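You operate a simulated robot arm through the tools that you are given. There is no shell and no other tool. Be economical: measure what you need, move in short steps, check, and stop when the job is done.

Carry out the task below with a simulated robot arm. There is one attempt and no reset: what you move stays moved.

Task
Stand the orange pot in the tray marked pot, tamp the soil firm and slot in the basil tag.
Fine: put the tamper back.

The check looks at the end state, three seconds after you hand in, the way a careful person would. Anything else that was tipped, shoved, dropped, spilled or broken makes it a failure.

Robot
A 6-joint arm with a two-finger parallel gripper, fixed in place. Base frame: the origin is at the foot of the arm, x ahead of it, y to its left, z up; the work surface is at about z = 74. Readings come in cm, degrees, newtons and seconds.
With the tool pointing down near the work surface it reaches from about 28 to 74 cm from the base axis. Its first joint turns from -66.0 to 66.0 degrees. Payload 2.45 kg.
The TCP is the grasp point between the finger pads, 2.4 cm short of the fingertips. In the tool frame z runs along the fingers and y along their closing line. The gripper opens to 6.8 cm. The fingers are 1.7 cm wide and 1 cm thick; the gripper's body (4 by 7 cm) begins 4.1 cm behind the TCP.
Orientation is that of the tool frame in the base frame, as [roll, pitch, yaw] about the fixed x, y, z axes, in that order (R = Rz(yaw) Ry(pitch) Rx(roll)). With the fingers straight down and closing along the base's y, the tool's x points along the base's -x, its y along +y and its z along -z.

Tools
- The arm moves only by the tool move_arm. Its arguments are lists of equal length, an entry for each row: "rot": the turn, a rotation vector about the tool's x, y, z in degrees, a list of three; "delta_pos": the shift along the tool's x, y, z in cm, a list of three; "hand": the gripper command, from -1 (shut) to 1 (fully open), values between in proportion. In form: {"rot": [[ax, ay, az], ...], "delta_pos": [[tx, ty, tz], ...], "hand": [hand, ...]}. A call has 1 to 12 rows; each row is the pose to reach, as a shift and turn from the pose commanded when the call began, along the tool's axes at that moment. Rows are played at 5 a second. More than 5 cm and 8.6 degrees between two rows, or a gripper value outside its range, and nothing of the call is played. Where a pose cannot be reached the arm comes as near as it can. A force on the tool above 40 N (or 10 N above the force at the start of the call, whichever is more), or a blocked arm, ends the call early, and 0.2 s more pass. Each finger travels about 10.8 cm/s and halts on what it meets, pressing with about 42 N; the grip force reading is that of the motor and also rises with nothing between the fingers. The clock runs only during rows and for 0.2 s after the last one: add rows that repeat a pose to give the fingers time. The reply holds the time, the measured pose of the TCP, the force on the tool along the base axes, the opening and the grip force, in the units named above and with some noise, and new pictures: "views" is both (left out), scene, wrist or none.
- Cameras (640 x 400 px; columns grow to the right, rows downward): "scene" is fixed at [15.46, 42.92, 143.48]; the picture's right is [-0.68, -0.74, 0.00], its down [-0.55, 0.51, -0.66] and it looks along [0.49, -0.45, -0.75] (base axes); focal length 314 px, centre (320, 200). "wrist" rides on the gripper at [-3.2, 0, -3.9] in the tool frame; the picture's right is [0.00, -1.00, 0.00], its down [0.97, 0.00, -0.24] and it looks along [0.24, 0.00, 0.97] (tool axes); focal length 218 px, centre (320, 200). There is no depth. A picture from a camera that has moved, and an enlarged one, comes with that camera's place and axes in the base frame and with its lens. The place of the scene camera against the robot may be out by one fixed shift of up to 1.8 cm in any direction.
- enlarge(camera, box): a new picture of the part [left, top, right, bottom] of that camera's present view, enlarged. No time passes.
- finish_job(): hands the job in; it is judged then, once.

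Go step by step. Nothing tells you positions but the pictures and the camera data: compare them with the known pose of the tool, close in by small moves and look again before you grip or let go. The budget is 120 turns and 150 pictures, counting those below and the enlarged ones. Unless the task says otherwise, let go and move clear before handing in, and close with one line.

The tools are called as name(argument=value, ...) on one line, values as JSON. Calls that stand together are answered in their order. move_arm: Moves the arm, as the interface text tells. Its arguments: {"type":"object","properties":{"rot":{"type":"array","items":{"type":"array","items":{"type":"number"}}},"delta_pos":{"type":"array","items":{"type":"array","items":{"type":"number"}}},"hand":{"type":"array","items":{"type":"number"}},"views":{"type":"string","enum":["both","scene","wrist","none"]}},"required":["rot","delta_pos","hand"]} The other tools are called the same way: enlarge (camera, box) takes an enlarged picture of a part of a camera's view; finish_job () hands the job in.

At the start:

```text
time_s: 0.0
tool_pos: [39.65, 18.29, 104.82]
ee_rot: [180.0, 0.0, -179.9]
force: [-0.8, -0.5, 0.5]
finger_gap: 6.81
finger_force: 0.0
```

scene: 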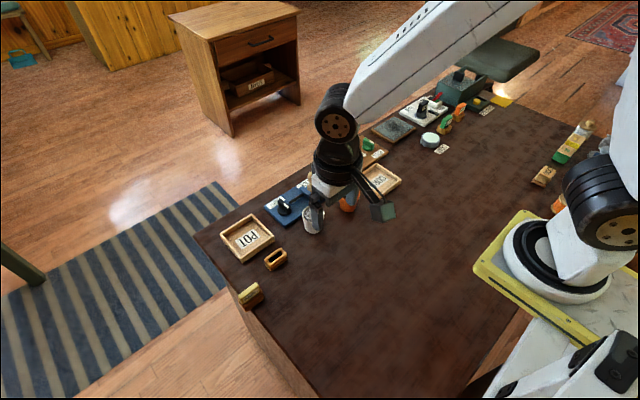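
wrist: 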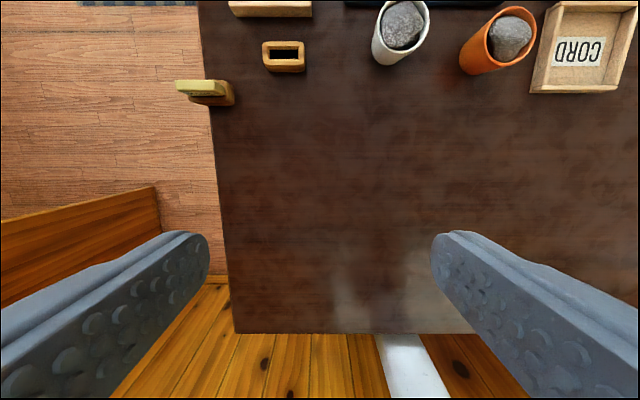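

I see a table with a POT tray, a white and an orange pot, tags and a tamper among other things. I'll look closer before moving.

enlarge(camera="scene", box=[200, 140, 420, 300])

enlarge(camera="scene", box=[350, 60, 530, 170])

enlarge(camera="scene", box=[500, 100, 640, 220])

```text
2.50 times, centred on (310, 220) of scene
camera zoom: at [15.46, 42.92, 143.48], right [-0.68, -0.74, 0.0], down [-0.55, 0.51, -0.66], along [0.49, -0.45, -0.75], focal length 785 px, centre (345, 150)
```

zoom: 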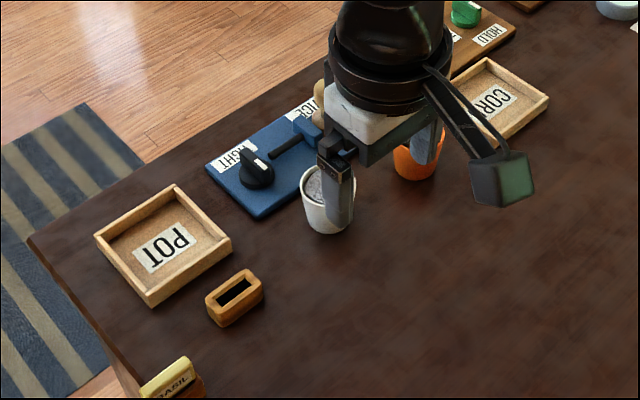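

```text
3.56 times, centred on (440, 115) of scene
camera zoom: at [15.46, 42.92, 143.48], right [-0.68, -0.74, 0.0], down [-0.55, 0.51, -0.66], along [0.49, -0.45, -0.75], focal length 1117 px, centre (-107, 502)
```

zoom: 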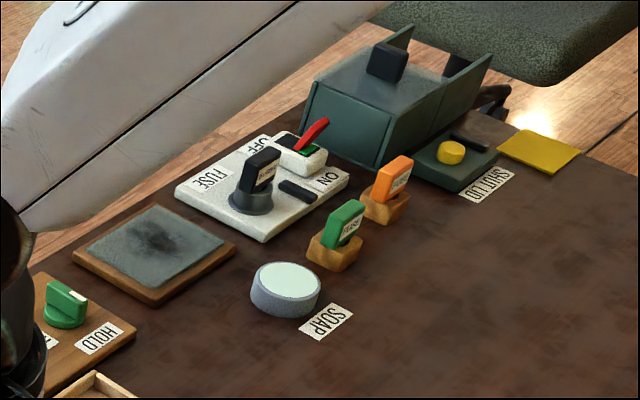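

```text
3.33 times, centred on (570, 160) of scene
camera zoom: at [15.46, 42.92, 143.48], right [-0.68, -0.74, 0.0], down [-0.55, 0.51, -0.66], along [0.49, -0.45, -0.75], focal length 1047 px, centre (-513, 333)
```

zoom: 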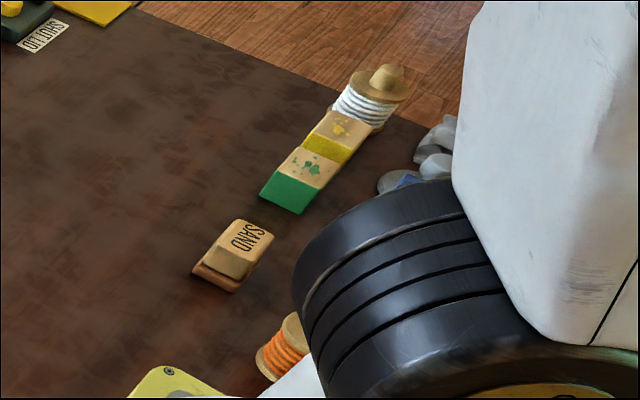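

The slot holder is near (54,23), orange pot near (53,0), basil tag at the table's left edge. I move up and forward to see the tamper and the tray from above.

move_arm(rot=[[0, 0, 0], [0, 0, 0], [0, 0, 0], [0, 0, 0]], delta_pos=[[-4, -2, -1], [-8, -4, -1], [-12, -6, -1], [-15, -8, -1]], hand=[1, 1, 1, 1])

```text
time_s: 1.0
tool_pos: [54.63, 10.03, 105.71]
ee_rot: [179.9, -0.1, 180.0]
force: [-0.2, -0.2, 0.5]
finger_gap: 6.8
finger_force: 0.0
camera wrist: at [57.9, 10.07, 109.57], right [0.0, -1.0, 0.0], down [-0.97, 0.0, 0.24], along [-0.24, 0.0, -0.97], focal length 218 px, centre (320, 200)
```

scene: 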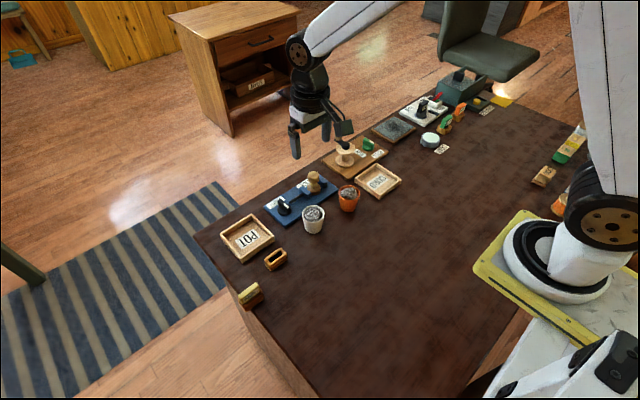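
wrist: 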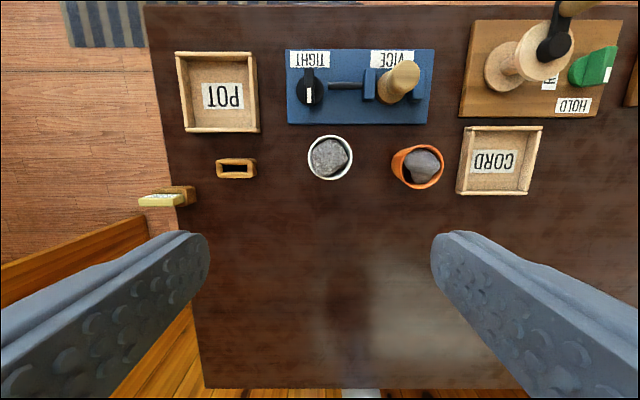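

enlarge(camera="wrist", box=[130, 20, 450, 220])

enlarge(camera="scene", box=[200, 120, 420, 320])

enlarge(camera="scene", box=[260, 160, 370, 240])

```text
2.00 times, centred on (290, 120) of wrist
camera zoom: at [57.9, 10.07, 109.57], right [0.0, -1.0, 0.0], down [-0.97, 0.0, 0.24], along [-0.24, 0.0, -0.97], focal length 436 px, centre (380, 360)
```

zoom: 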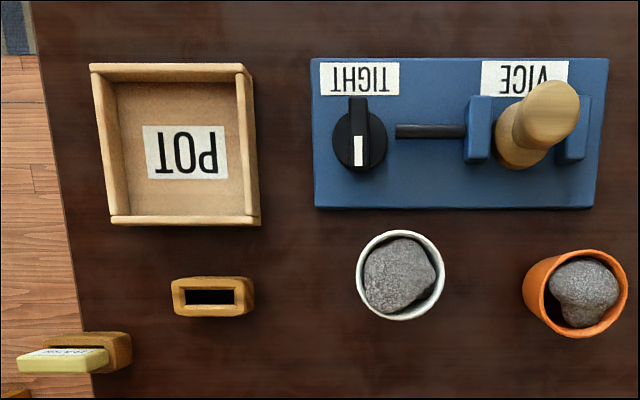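

```text
2.00 times, centred on (310, 220) of scene
camera zoom: at [15.46, 42.92, 143.48], right [-0.68, -0.74, 0.0], down [-0.55, 0.51, -0.66], along [0.49, -0.45, -0.75], focal length 628 px, centre (340, 160)
```

zoom: 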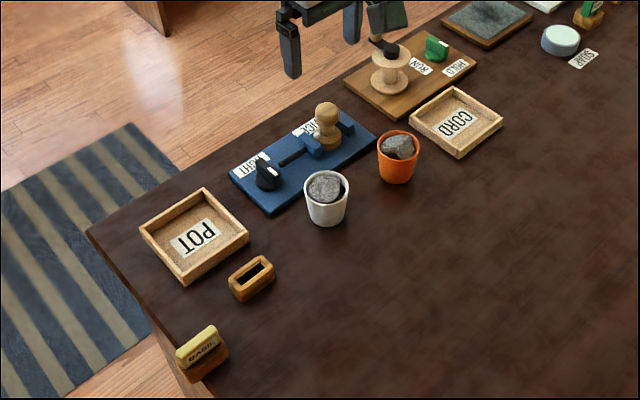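

```text
5.00 times, centred on (315, 200) of scene
camera zoom: at [15.46, 42.92, 143.48], right [-0.68, -0.74, 0.0], down [-0.55, 0.51, -0.66], along [0.49, -0.45, -0.75], focal length 1570 px, centre (345, 200)
```

zoom: 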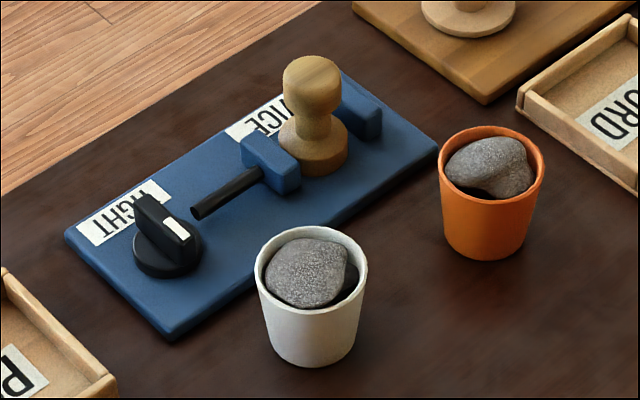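

Both pots hold a stone on the soil, and the tamper stands in a vice with a TIGHT knob. The orange pot's stone has to come out before tamping; I go closer over the orange pot to measure.

move_arm(rot=[[0, 0, 0], [0, 0, 0], [0, 0, 0], [0, 0, 0], [0, 0, 0]], delta_pos=[[0, -3.5, 2.5], [0.5, -7, 5], [1, -10, 8], [1.5, -13, 11], [1.5, -13, 11]], hand=[1, 1, 1, 1, 1])

enlarge(camera="scene", box=[290, 140, 400, 220])

```text
time_s: 2.2
tool_pos: [52.88, -2.98, 94.88]
ee_rot: [179.9, 0.0, -179.9]
force: [-0.2, 0.0, 0.6]
finger_gap: 6.76
finger_force: 0.1
camera wrist: at [56.25, -2.93, 98.74], right [0.0, -1.0, 0.0], down [-0.97, 0.0, 0.24], along [-0.24, 0.0, -0.97], focal length 218 px, centre (320, 200)
```

scene: 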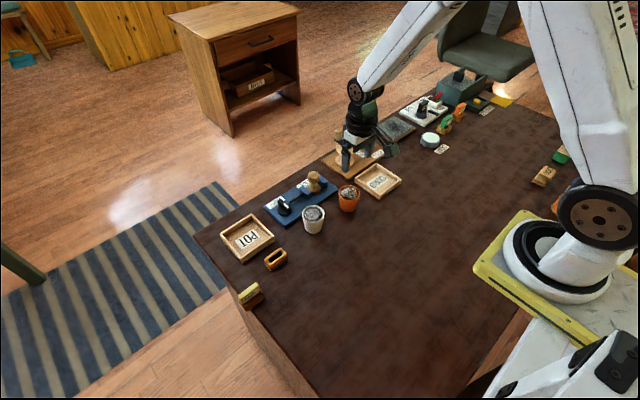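
wrist: 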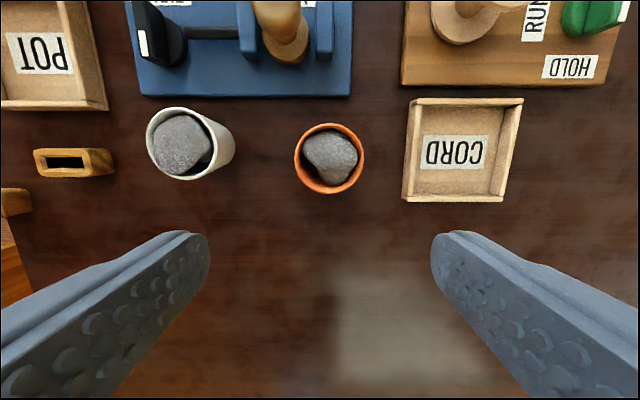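

```text
5.00 times, centred on (345, 180) of scene
camera zoom: at [15.47, 42.91, 143.48], right [-0.68, -0.74, 0.0], down [-0.55, 0.51, -0.66], along [0.49, -0.45, -0.75], focal length 1570 px, centre (195, 300)
```

zoom: 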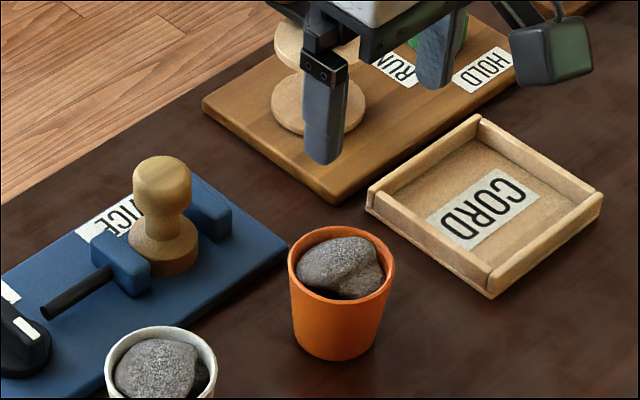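

The orange pot's rim is near (55.2, -3.8, 80), about 6 cm wide, with the stone about 4.5 cm wide. I tilt the tool for a side view of how far the stone sticks out.

move_arm(rot=[[0, -8, 0], [0, -16, 0], [0, -24, 0], [0, -32, 0], [0, -40, 0], [0, -48, 0], [0, -56, 0], [0, -64, 0], [0, -70, 0], [0, -70, 0]], delta_pos=[[1, 0, 1], [2, 0, 2], [3, -0.2, 3], [4, -0.3, 4], [5, -0.4, 5], [6, -0.5, 6.5], [6.5, -0.6, 8], [6.7, -0.7, 9.5], [6.7, -0.8, 11], [6.7, -0.8, 11]], hand=[1, 1, 1, 1, 1, 1, 1, 1, 1, 1], views="wrist")

```text
time_s: 4.4
tool_pos: [46.55, -3.7, 83.96]
ee_rot: [179.9, 70.1, 180.0]
force: [-0.7, -0.3, 0.0]
finger_gap: 6.81
finger_force: 0.0
camera wrist: at [43.87, -3.57, 88.29], right [0.0, -1.0, 0.0], down [-0.56, 0.0, -0.83], along [0.83, 0.0, -0.56], focal length 218 px, centre (320, 200)
```

wrist: 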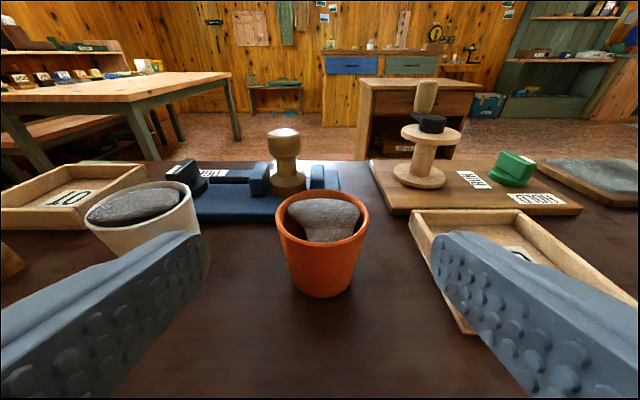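

enlarge(camera="wrist", box=[220, 100, 420, 310])

enlarge(camera="wrist", box=[150, 110, 350, 220])

```text
1.90 times, centred on (320, 205) of wrist
camera zoom: at [43.87, -3.57, 88.29], right [0.0, -1.0, 0.0], down [-0.56, 0.0, -0.83], along [0.83, 0.0, -0.56], focal length 416 px, centre (320, 190)
```

zoom: 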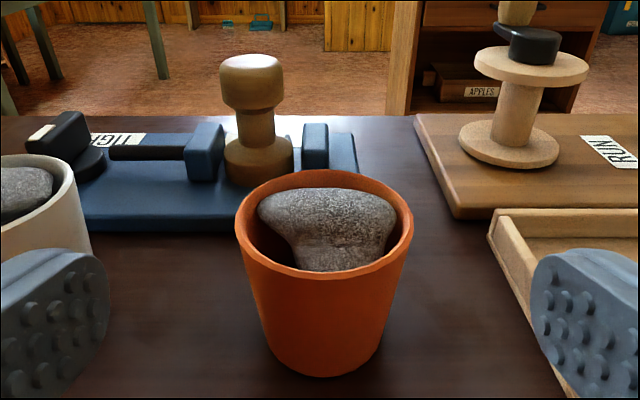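

```text
3.20 times, centred on (250, 165) of wrist
camera zoom: at [43.87, -3.57, 88.29], right [0.0, -1.0, 0.0], down [-0.56, 0.0, -0.83], along [0.83, 0.0, -0.56], focal length 698 px, centre (544, 312)
```

zoom: 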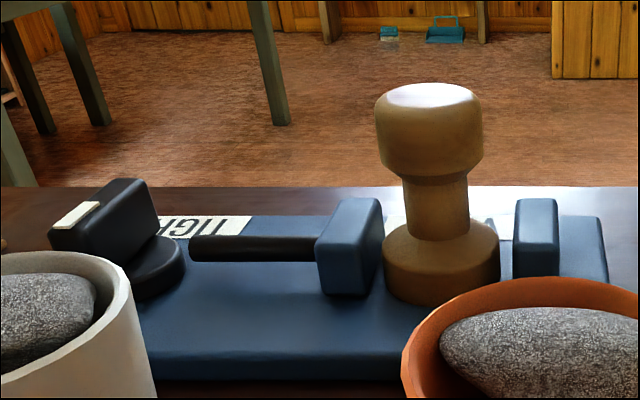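

The lump barely reaches the rim; it may in fact be the soil itself. I return to vertical and look close from straight above.

move_arm(rot=[[0, 8, 0], [0, 16, 0], [0, 24, 0], [0, 32, 0], [0, 40, 0], [0, 48, 0], [0, 56, 0], [0, 64, 0], [0, 70, 0], [0, 70, 0]], delta_pos=[[0, 0, -1], [-1, 0, -1.5], [-2, 0, -2], [-3, 0, -2], [-4, 0, -2], [-5, 0, -2], [-5, 0, -2], [-5, 0, -2], [-5, 0, -2], [-5, 0, -2]], hand=[1, 1, 1, 1, 1, 1, 1, 1, 1, 1], views="wrist")

```text
time_s: 6.6
tool_pos: [46.23, -3.53, 89.28]
ee_rot: [179.9, 0.1, -180.0]
force: [0.1, 0.5, 0.1]
finger_gap: 6.77
finger_force: 0.2
out of reach, approached as far as the arm can: row 8
camera wrist: at [49.55, -3.62, 93.14], right [0.0, -1.0, 0.0], down [-0.97, 0.0, 0.24], along [-0.24, 0.0, -0.97], focal length 218 px, centre (320, 200)
```

wrist: 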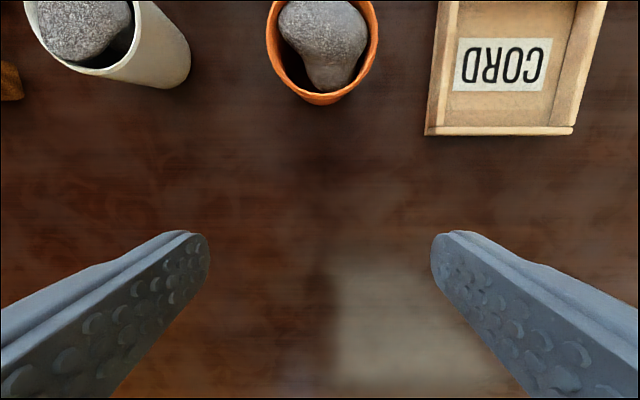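

move_arm(rot=[[0, 0, 0], [0, 0, 0], [0, 0, 0]], delta_pos=[[-4, 0, 0], [-8.5, 0, 1], [-8.5, 0, 1]], hand=[1, 1, 1], views="none")

enlarge(camera="wrist", box=[240, 120, 400, 240])

```text
time_s: 7.4
tool_pos: [54.74, -3.48, 88.29]
ee_rot: [-179.9, 0.0, 179.9]
force: [-0.3, 0.0, -0.6]
finger_gap: 6.81
finger_force: 0.1
```

```text
3.33 times, centred on (320, 180) of wrist
camera zoom: at [58.04, -3.54, 92.19], right [0.0, -1.0, 0.0], down [-0.97, 0.0, 0.24], along [-0.24, 0.0, -0.97], focal length 728 px, centre (320, 267)
```

zoom: 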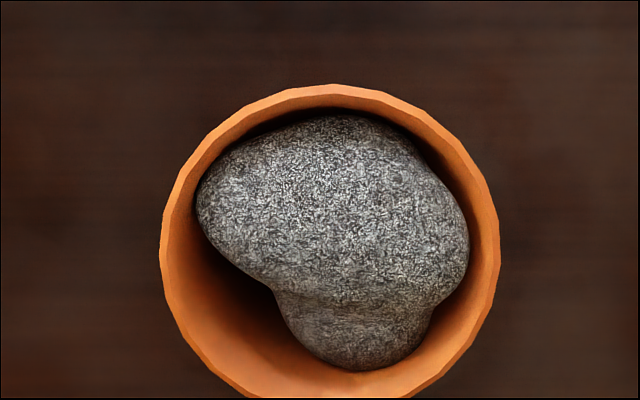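

The lump is the soil in a hollow pot, so it just gets tamped. The pot is centred near (55.27, -3.72); I line up and go down over it.

move_arm(rot=[[0, 0, 0], [0, 0, 0], [0, 0, 0], [0, 0, 0]], delta_pos=[[-0.5, -0.25, 1], [-0.5, -0.25, 3], [-0.5, -0.25, 5], [-0.5, -0.25, 5]], hand=[1, 1, 1, 1])

enlarge(camera="scene", box=[290, 140, 400, 220])

```text
time_s: 8.4
tool_pos: [55.25, -3.65, 83.34]
ee_rot: [-180.0, 0.0, 179.9]
force: [-0.7, -0.2, -0.3]
finger_gap: 6.81
finger_force: 0.1
camera wrist: at [58.5, -3.73, 87.2], right [0.0, -1.0, 0.0], down [-0.97, 0.0, 0.24], along [-0.24, 0.0, -0.97], focal length 218 px, centre (320, 200)
```

scene: 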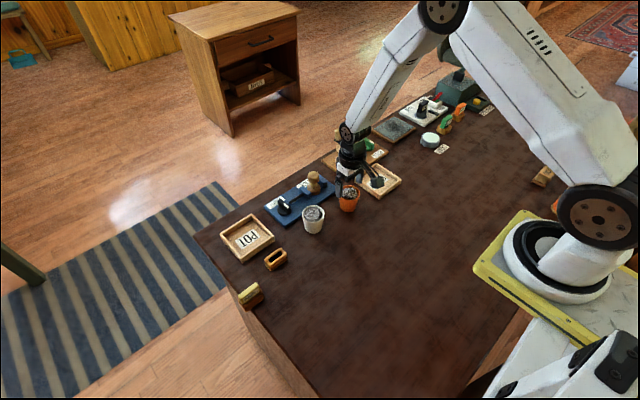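
wrist: 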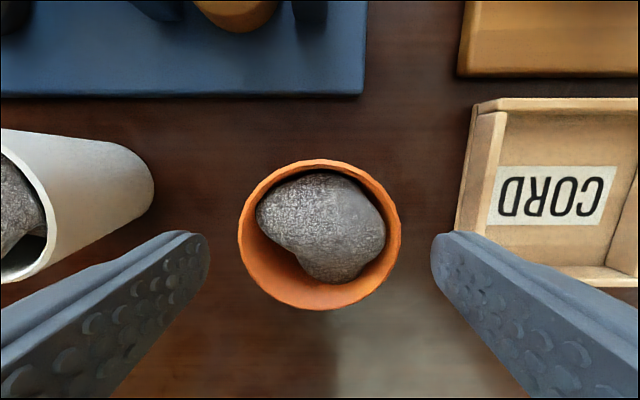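

```text
5.00 times, centred on (345, 180) of scene
camera zoom: at [15.47, 42.92, 143.48], right [-0.68, -0.74, 0.0], down [-0.55, 0.51, -0.66], along [0.49, -0.45, -0.75], focal length 1570 px, centre (195, 300)
```

zoom: 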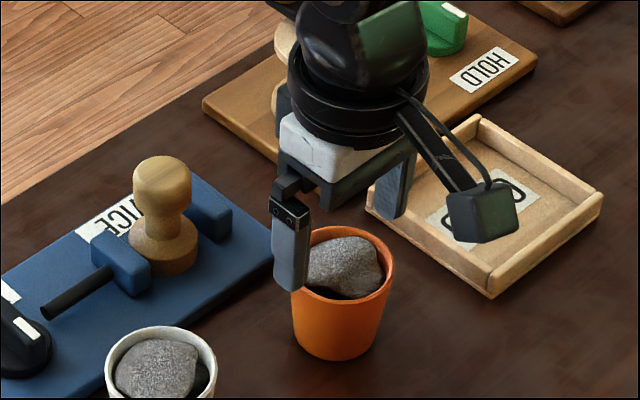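

Rim centred between fingers (rim z≈79.7, 6.0 cm wide). I descend and close.

move_arm(rot=[[0, 0, 0], [0, 0, 0], [0, 0, 0], [0, 0, 0]], delta_pos=[[0, 0, 1.5], [0, 0, 3], [0, 0, 4.5], [0, 0, 5]], hand=[1, 1, 1, 1], views="wrist")

move_arm(rot=[[0, 0, 0], [0, 0, 0], [0, 0, 0], [0, 0, 0]], delta_pos=[[0, 0, 0], [0, 0, 0], [0, 0, 0], [0, 0, 0]], hand=[0.8, 0.7, 0.6, 0.5], views="wrist")

```text
time_s: 9.4
tool_pos: [55.19, -3.83, 78.27]
ee_rot: [-180.0, 0.0, 179.9]
force: [0.1, 0.4, -0.7]
finger_gap: 6.81
finger_force: 0.1
camera wrist: at [58.5, -3.8, 82.12], right [0.0, -1.0, 0.0], down [-0.97, 0.0, 0.24], along [-0.24, 0.0, -0.97], focal length 218 px, centre (320, 200)
```

wrist: 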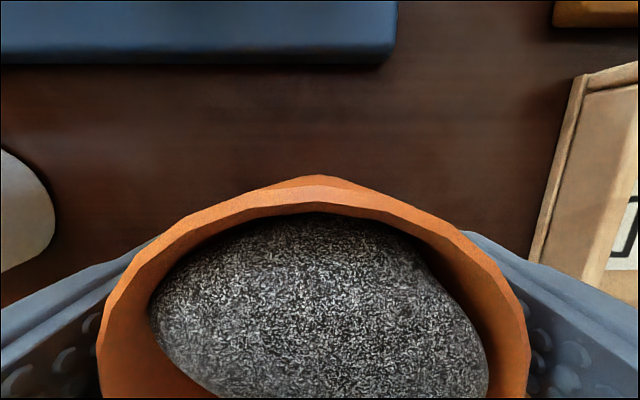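

```text
time_s: 10.4
tool_pos: [55.15, -3.92, 78.24]
ee_rot: [180.0, 0.0, -179.9]
force: [0.3, -0.2, -0.2]
finger_gap: 5.9
finger_force: 41.8
camera wrist: at [58.49, -3.8, 82.13], right [0.0, -1.0, 0.0], down [-0.97, 0.0, 0.24], along [-0.24, 0.0, -0.97], focal length 218 px, centre (320, 200)
```

wrist: 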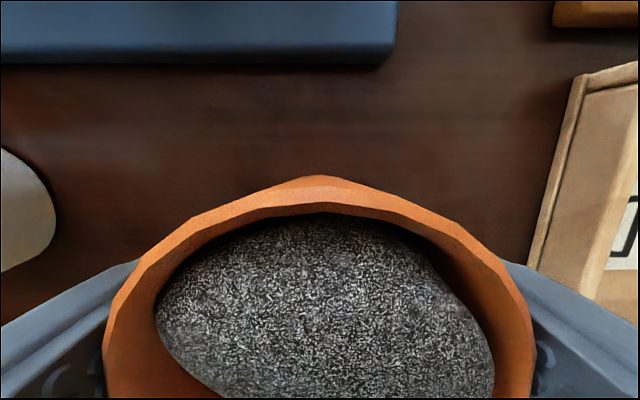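

The pot is gripped. I lift it 9 cm and watch.

move_arm(rot=[[0, 0, 0], [0, 0, 0], [0, 0, 0], [0, 0, 0], [0, 0, 0], [0, 0, 0]], delta_pos=[[0, 0, -1], [0, 0, -3], [0, 0, -5], [0, 0, -7], [0, 0, -9], [0, 0, -9]], hand=[0.5, 0.5, 0.5, 0.5, 0.5, 0.5])

```text
time_s: 11.8
tool_pos: [55.15, -3.91, 87.23]
ee_rot: [180.0, 0.0, -179.9]
force: [-0.2, 0.4, -1.2]
finger_gap: 5.89
finger_force: 41.9
camera wrist: at [58.4, -3.86, 91.15], right [0.0, -1.0, 0.0], down [-0.97, 0.0, 0.24], along [-0.24, 0.0, -0.97], focal length 218 px, centre (320, 200)
```

scene: 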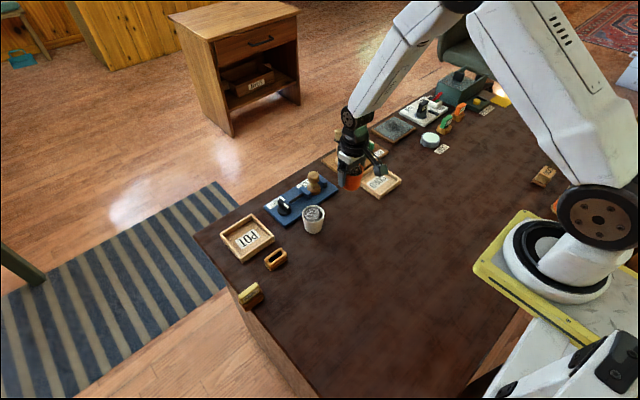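
wrist: 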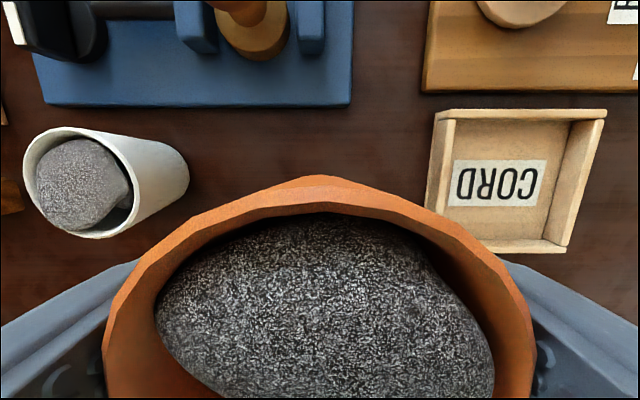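

The lift is clean. I carry it towards the POT tray.

move_arm(rot=[[0, 0, 0], [0, 0, 0], [0, 0, 0], [0, 0, 0], [0, 0, 0], [0, 0, 0], [0, 0, 0], [0, 0, 0], [0, 0, 0], [0, 0, 0], [0, 0, 0], [0, 0, 0]], delta_pos=[[0, 1.5, 0], [0, 4, 0], [-0.5, 6.5, 0], [-1, 9, 0], [-1.5, 11.5, 0], [-2, 14, 0], [-2.5, 16.5, 0], [-3, 19, 0], [-3.5, 21.5, 0], [-4, 24, 0], [-4, 25, 0], [-4, 25, 0]], hand=[0.5, 0.5, 0.5, 0.5, 0.5, 0.5, 0.5, 0.5, 0.5, 0.5, 0.5, 0.5])

```text
time_s: 14.4
tool_pos: [59.34, 21.04, 87.38]
ee_rot: [180.0, -0.2, 180.0]
force: [0.2, -0.5, -0.8]
finger_gap: 5.89
finger_force: 42.1
camera wrist: at [62.48, 21.17, 91.26], right [0.0, -1.0, 0.0], down [-0.97, 0.0, 0.24], along [-0.24, 0.0, -0.97], focal length 218 px, centre (320, 200)
```

scene: 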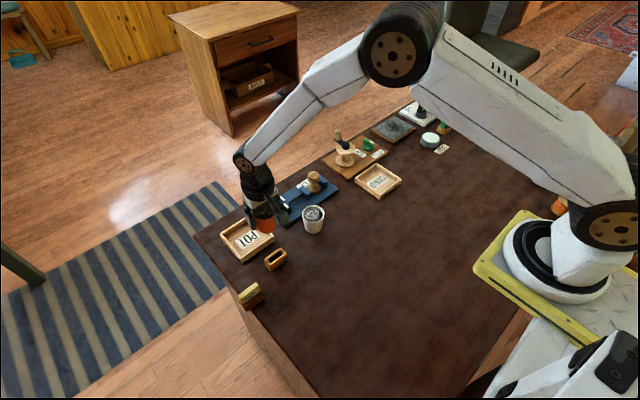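
wrist: 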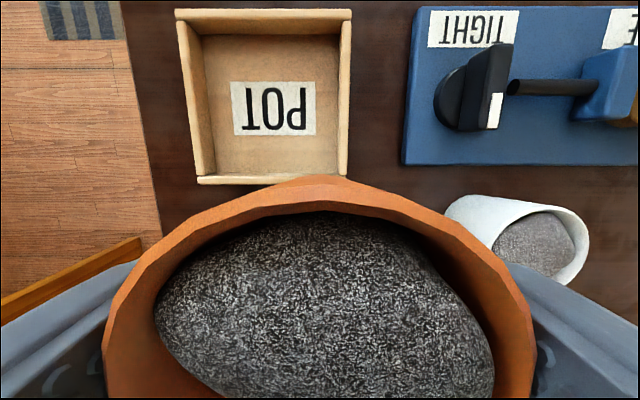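

Tray centre comes out at about (65.1, 24.5). I move over it and then lower most of the way.

move_arm(rot=[[0, 0, 0], [0, 0, 0], [0, 0, 0], [0, 0, 0], [0, 0, 0], [0, 0, 0], [0, 0, 0]], delta_pos=[[-2, 1, 0], [-4, 2.4, 0], [-5.7, 3.45, 0], [-5.7, 3.45, 2], [-5.7, 3.45, 4], [-5.7, 3.45, 6], [-5.7, 3.45, 6]], hand=[0.5, 0.5, 0.5, 0.5, 0.5, 0.5, 0.5])

enlarge(camera="scene", box=[200, 180, 310, 260])

```text
time_s: 16.0
tool_pos: [64.93, 24.53, 81.24]
ee_rot: [180.0, 0.0, 179.9]
force: [-0.2, -0.1, -0.7]
finger_gap: 5.89
finger_force: 42.2
camera wrist: at [68.2, 24.56, 85.18], right [0.0, -1.0, 0.0], down [-0.97, 0.0, 0.24], along [-0.24, 0.0, -0.97], focal length 218 px, centre (320, 200)
```

scene: 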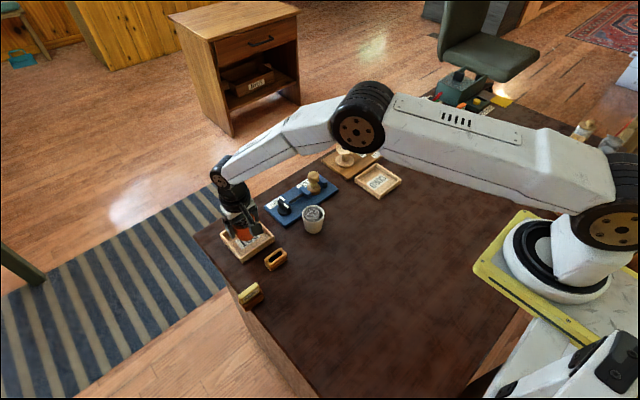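
wrist: 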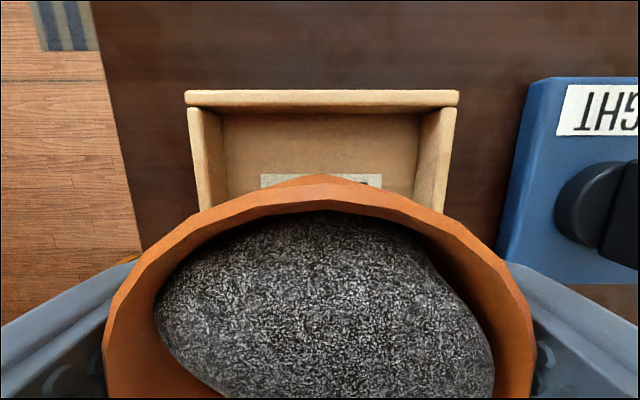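

```text
5.00 times, centred on (255, 220) of scene
camera zoom: at [15.47, 42.92, 143.48], right [-0.68, -0.74, 0.0], down [-0.55, 0.51, -0.66], along [0.49, -0.45, -0.75], focal length 1570 px, centre (645, 100)
```

zoom: 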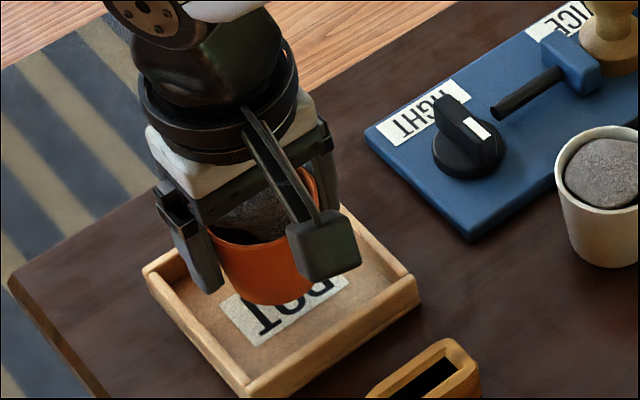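

Centred over the tray. I lower in small steps until contact.

move_arm(rot=[[0, 0, 0], [0, 0, 0], [0, 0, 0], [0, 0, 0], [0, 0, 0]], delta_pos=[[0, 0, 0.7], [0, 0, 1.2], [0, 0, 1.6], [0, 0, 1.9], [0, 0, 1.9]], hand=[0.5, 0.5, 0.5, 0.5, 0.5], views="none")

```text
time_s: 17.2
tool_pos: [65.02, 24.61, 79.32]
ee_rot: [180.0, -0.1, 180.0]
force: [-0.7, 0.5, -2.0]
finger_gap: 5.9
finger_force: 41.6
```

move_arm(rot=[[0, 0, 0], [0, 0, 0], [0, 0, 0], [0, 0, 0], [0, 0, 0]], delta_pos=[[0, 0, 0.15], [0, 0, 0.3], [0, 0, 0.4], [0, 0, 0.5], [0, 0, 0.5]], hand=[0.5, 0.5, 0.5, 0.5, 0.5], views="none")

enlarge(camera="scene", box=[200, 180, 310, 260])

```text
time_s: 18.4
tool_pos: [64.87, 24.57, 78.86]
ee_rot: [180.0, 0.1, 180.0]
force: [-0.3, -0.4, -1.8]
finger_gap: 5.88
finger_force: 41.5
```

```text
5.00 times, centred on (255, 220) of scene
camera zoom: at [15.47, 42.92, 143.48], right [-0.68, -0.74, 0.0], down [-0.55, 0.51, -0.66], along [0.49, -0.45, -0.75], focal length 1570 px, centre (645, 100)
```

zoom: 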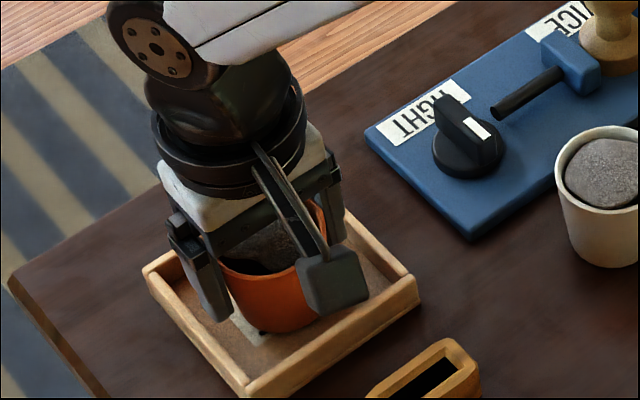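

move_arm(rot=[[0, 0, 0], [0, 0, 0], [0, 0, 0], [0, 0, 0]], delta_pos=[[0, 0, 0.1], [0, 0, 0.2], [0, 0, 0.3], [0, 0, 0.3]], hand=[0.5, 0.5, 0.5, 0.5], views="none")

```text
time_s: 19.4
tool_pos: [64.98, 24.64, 78.7]
ee_rot: [180.0, 0.0, 180.0]
force: [-1.5, 0.5, 4.3]
finger_gap: 5.9
finger_force: 42.3
```

Contact: the pot stands on the tray floor. I open and lift away.

move_arm(rot=[[0, 0, 0], [0, 0, 0], [0, 0, 0], [0, 0, 0], [0, 0, 0], [0, 0, 0], [0, 0, 0], [0, 0, 0], [0, 0, 0]], delta_pos=[[0, 0, 0], [0, 0, 0], [0, 0, 0], [0, 0, -1], [0, 0, -3], [0, 0, -5], [0, 0, -8], [0, 0, -11], [0, 0, -11]], hand=[0.8, 0.9, 1, 1, 1, 1, 1, 1, 1])

enlarge(camera="scene", box=[200, 160, 350, 260])

```text
time_s: 21.4
tool_pos: [64.87, 24.52, 89.74]
ee_rot: [180.0, 0.0, 180.0]
force: [-0.6, -0.4, -0.1]
finger_gap: 6.78
finger_force: 0.0
camera wrist: at [68.21, 24.66, 93.61], right [0.0, -1.0, 0.0], down [-0.97, 0.0, 0.24], along [-0.24, 0.0, -0.97], focal length 218 px, centre (320, 200)
```

scene: 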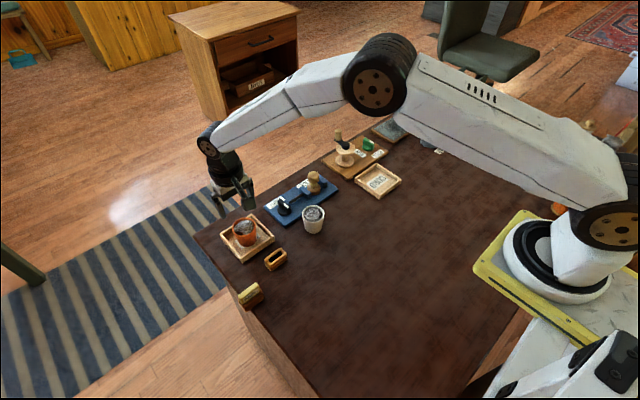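
wrist: 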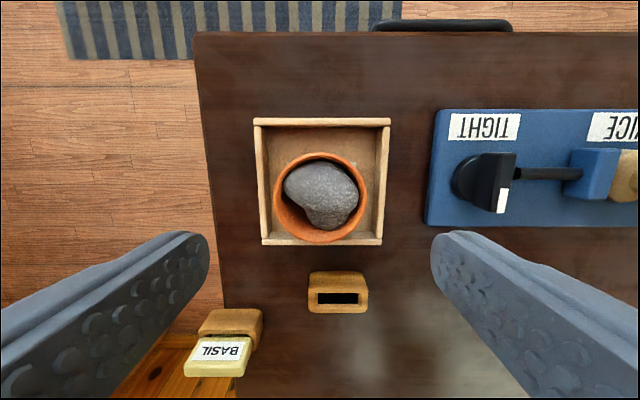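

```text
4.00 times, centred on (275, 210) of scene
camera zoom: at [15.46, 42.92, 143.48], right [-0.68, -0.74, 0.0], down [-0.55, 0.51, -0.66], along [0.49, -0.45, -0.75], focal length 1256 px, centre (500, 160)
```

zoom: 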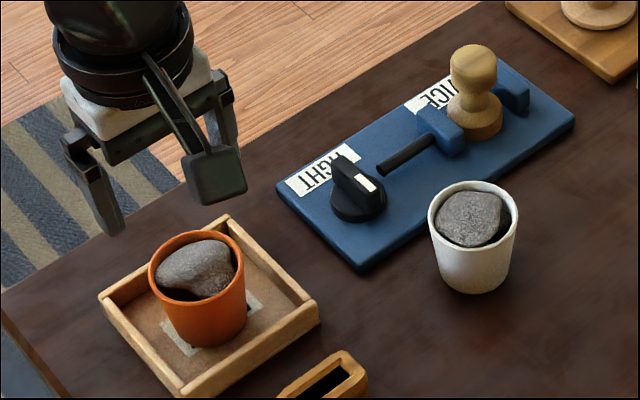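

The pot stands well in the tray. Next the vice: I go over the tamper and look closely from above.

move_arm(rot=[[0, 0, 0], [0, 0, 0], [0, 0, 0], [0, 0, 0], [0, 0, 0], [0, 0, 0], [0, 0, 0]], delta_pos=[[0, -4, 0], [1, -8, 0], [1.5, -12, 0], [2, -16, 0], [2.5, -19, 0], [2.5, -22, 0], [2.5, -22, 0]], hand=[1, 1, 1, 1, 1, 1, 1], views="wrist")

enlarge(camera="wrist", box=[160, 90, 400, 240])

```text
time_s: 23.0
tool_pos: [62.53, 2.59, 89.43]
ee_rot: [-180.0, 0.0, -180.0]
force: [-0.2, 0.4, -0.7]
finger_gap: 6.8
finger_force: 0.1
camera wrist: at [65.66, 2.62, 93.28], right [0.0, -1.0, 0.0], down [-0.97, 0.0, 0.24], along [-0.24, 0.0, -0.97], focal length 218 px, centre (320, 200)
```

wrist: 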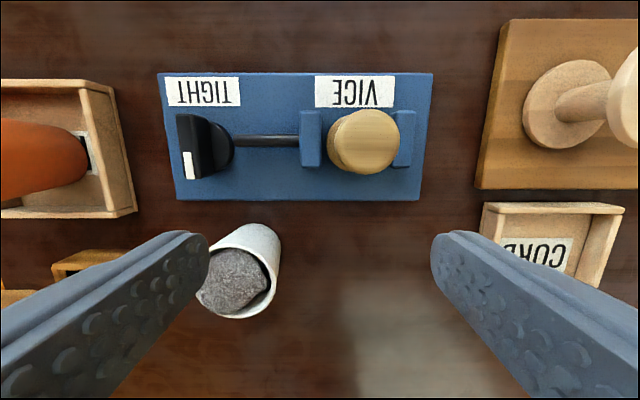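

```text
2.67 times, centred on (280, 165) of wrist
camera zoom: at [65.66, 2.62, 93.28], right [0.0, -1.0, 0.0], down [-0.97, 0.0, 0.24], along [-0.24, 0.0, -0.97], focal length 582 px, centre (427, 293)
```

zoom: 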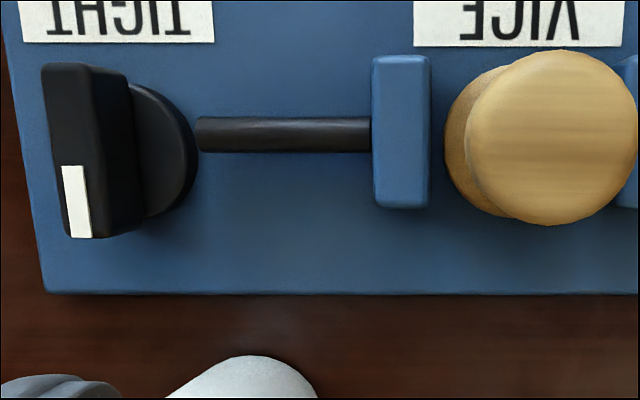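

The knob's mark points away from TIGHT and there is a gap between the jaw and the tamper, so the vice seems loose. I go above the tamper, estimated at (65.6, 0.2).

move_arm(rot=[[0, 0, 0], [0, 0, 0], [0, 0, 0]], delta_pos=[[-3, -2.3, 0], [-3, -2.3, 3], [-3, -2.3, 3]], hand=[1, 1, 1])

enlarge(camera="scene", box=[260, 140, 370, 220])

```text
time_s: 23.8
tool_pos: [65.43, 0.29, 86.43]
ee_rot: [-180.0, 0.0, -180.0]
force: [-0.5, 0.1, 0.5]
finger_gap: 6.8
finger_force: 0.0
camera wrist: at [68.66, 0.29, 90.39], right [0.0, -1.0, 0.0], down [-0.97, 0.0, 0.24], along [-0.24, 0.0, -0.97], focal length 218 px, centre (320, 200)
```

scene: 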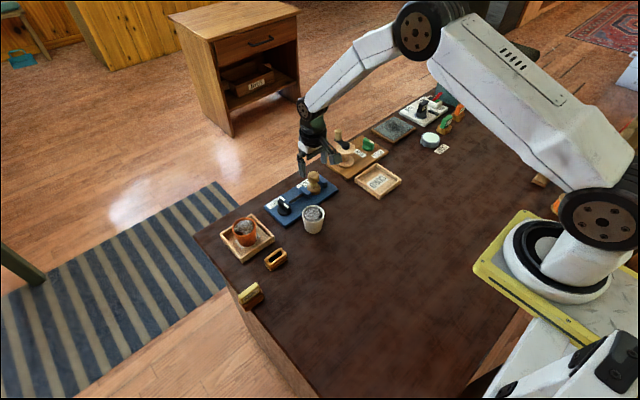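
wrist: 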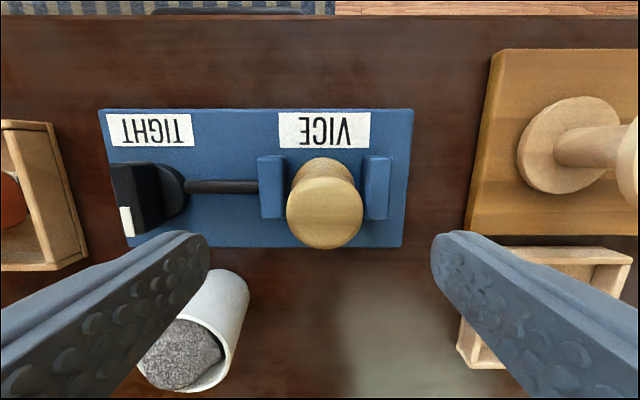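

```text
5.00 times, centred on (315, 180) of scene
camera zoom: at [15.47, 42.92, 143.48], right [-0.68, -0.74, 0.0], down [-0.55, 0.51, -0.66], along [0.49, -0.45, -0.75], focal length 1570 px, centre (345, 300)
```

zoom: 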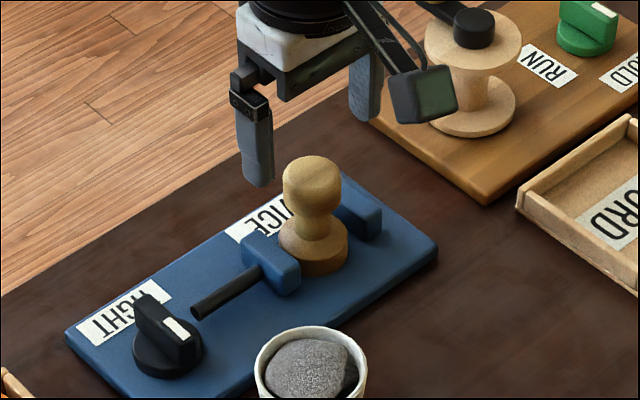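

The tamper head's centre is at about (65.9, 0.1). I descend with the fingertips staying above the jaws.

move_arm(rot=[[0, 0, 0], [0, 0, 0], [0, 0, 0], [0, 0, 0]], delta_pos=[[-0.5, -0.2, 0], [-0.5, -0.2, 1.7], [-0.5, -0.2, 3.4], [-0.5, -0.2, 3.4]], hand=[1, 1, 1, 1])

enlarge(camera="scene", box=[260, 140, 370, 220])

```text
time_s: 24.8
tool_pos: [66.08, 0.18, 83.2]
ee_rot: [180.0, -0.1, -179.9]
force: [1.0, 0.1, -0.3]
finger_gap: 6.8
finger_force: 0.1
camera wrist: at [69.3, 0.13, 87.06], right [0.0, -1.0, 0.0], down [-0.97, 0.0, 0.24], along [-0.24, 0.0, -0.97], focal length 218 px, centre (320, 200)
```

scene: 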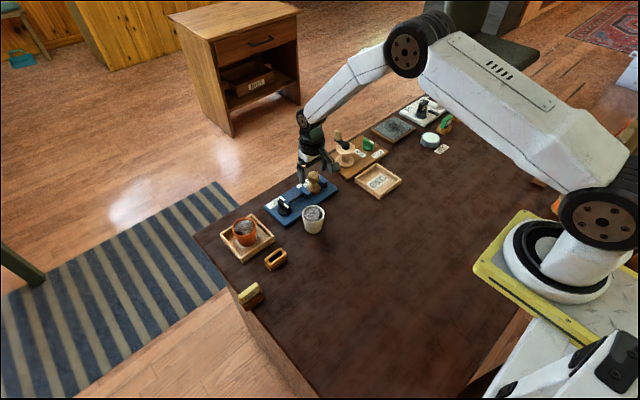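
wrist: 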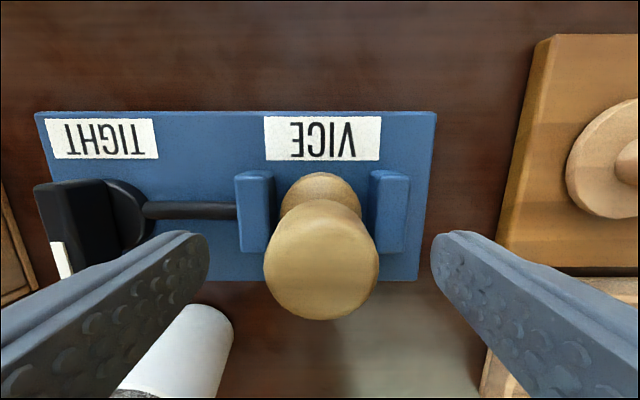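

```text
5.00 times, centred on (315, 180) of scene
camera zoom: at [15.46, 42.92, 143.48], right [-0.68, -0.74, 0.0], down [-0.55, 0.51, -0.66], along [0.49, -0.45, -0.75], focal length 1570 px, centre (345, 300)
```

zoom: 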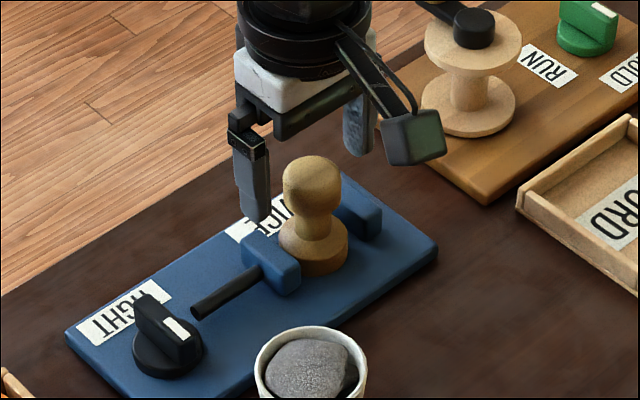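

Well aligned. Down 2.2 cm and close on the head.

move_arm(rot=[[0, 0, 0], [0, 0, 0], [0, 0, 0], [0, 0, 0], [0, 0, 0], [0, 0, 0], [0, 0, 0], [0, 0, 0]], delta_pos=[[0, 0, 1], [0, 0, 2.2], [0, 0, 2.2], [0, 0, 2.2], [0, 0, 2.2], [0, 0, 2.2], [0, 0, 2.2], [0, 0, 2.2]], hand=[1, 1, 1, 0.5, 0.2, 0, -0.2, -0.3])

enlarge(camera="scene", box=[260, 140, 370, 220])

```text
time_s: 26.6
tool_pos: [65.99, 0.02, 81.03]
ee_rot: [-180.0, 0.0, -179.9]
force: [0.2, -0.1, 0.2]
finger_gap: 3.29
finger_force: 42.3
camera wrist: at [69.3, 0.08, 84.9], right [0.0, -1.0, 0.0], down [-0.97, 0.0, 0.24], along [-0.24, 0.0, -0.97], focal length 218 px, centre (320, 200)
```

scene: 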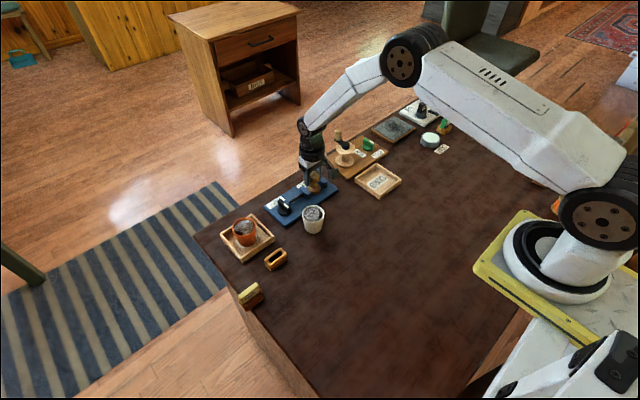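
wrist: 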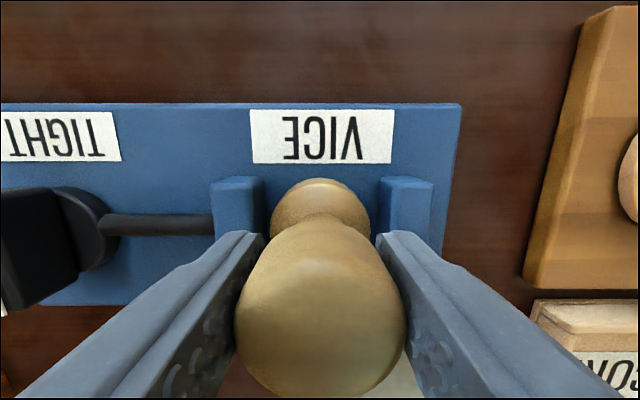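

```text
5.00 times, centred on (315, 180) of scene
camera zoom: at [15.47, 42.92, 143.48], right [-0.68, -0.74, 0.0], down [-0.55, 0.51, -0.66], along [0.49, -0.45, -0.75], focal length 1570 px, centre (345, 300)
```

zoom: 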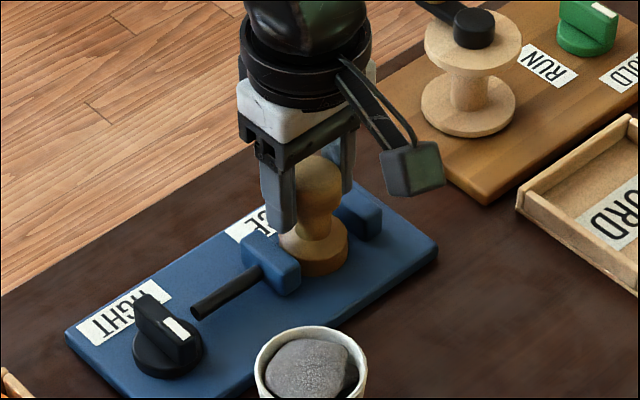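

Head is gripped (3.29 cm). I lift a little, watching the force for a tight vice.

move_arm(rot=[[0, 0, 0], [0, 0, 0], [0, 0, 0], [0, 0, 0]], delta_pos=[[0, 0, -0.2], [0, 0, -0.5], [0, 0, -0.8], [0, 0, -0.8]], hand=[-0.3, -0.3, -0.3, -0.3])

enlarge(camera="scene", box=[260, 140, 370, 220])

```text
time_s: 27.6
tool_pos: [65.87, 0.1, 81.71]
ee_rot: [-180.0, 0.0, -180.0]
force: [-0.4, -0.4, -0.5]
finger_gap: 3.25
finger_force: 42.1
camera wrist: at [69.23, 0.07, 85.62], right [0.0, -1.0, 0.0], down [-0.97, 0.0, 0.24], along [-0.24, 0.0, -0.97], focal length 218 px, centre (320, 200)
```

scene: 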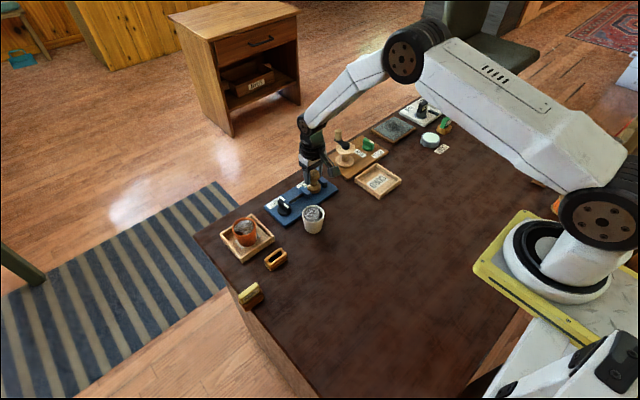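
wrist: 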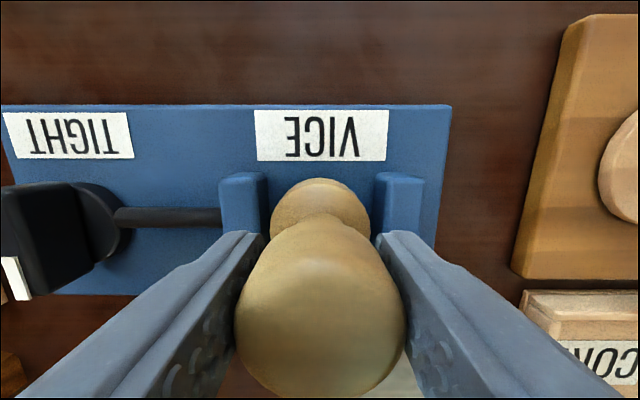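

```text
5.00 times, centred on (315, 180) of scene
camera zoom: at [15.47, 42.92, 143.48], right [-0.68, -0.74, 0.0], down [-0.55, 0.51, -0.66], along [0.49, -0.45, -0.75], focal length 1570 px, centre (345, 300)
```

zoom: 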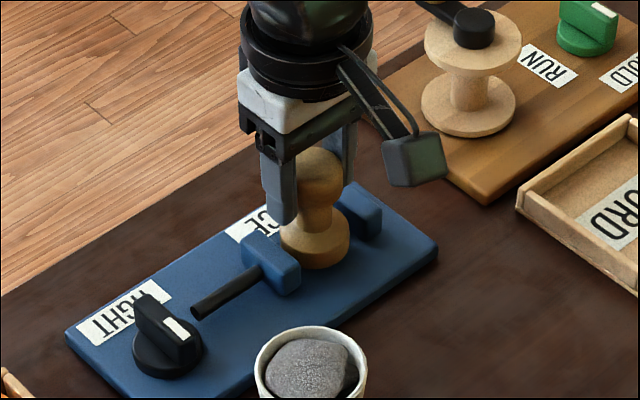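

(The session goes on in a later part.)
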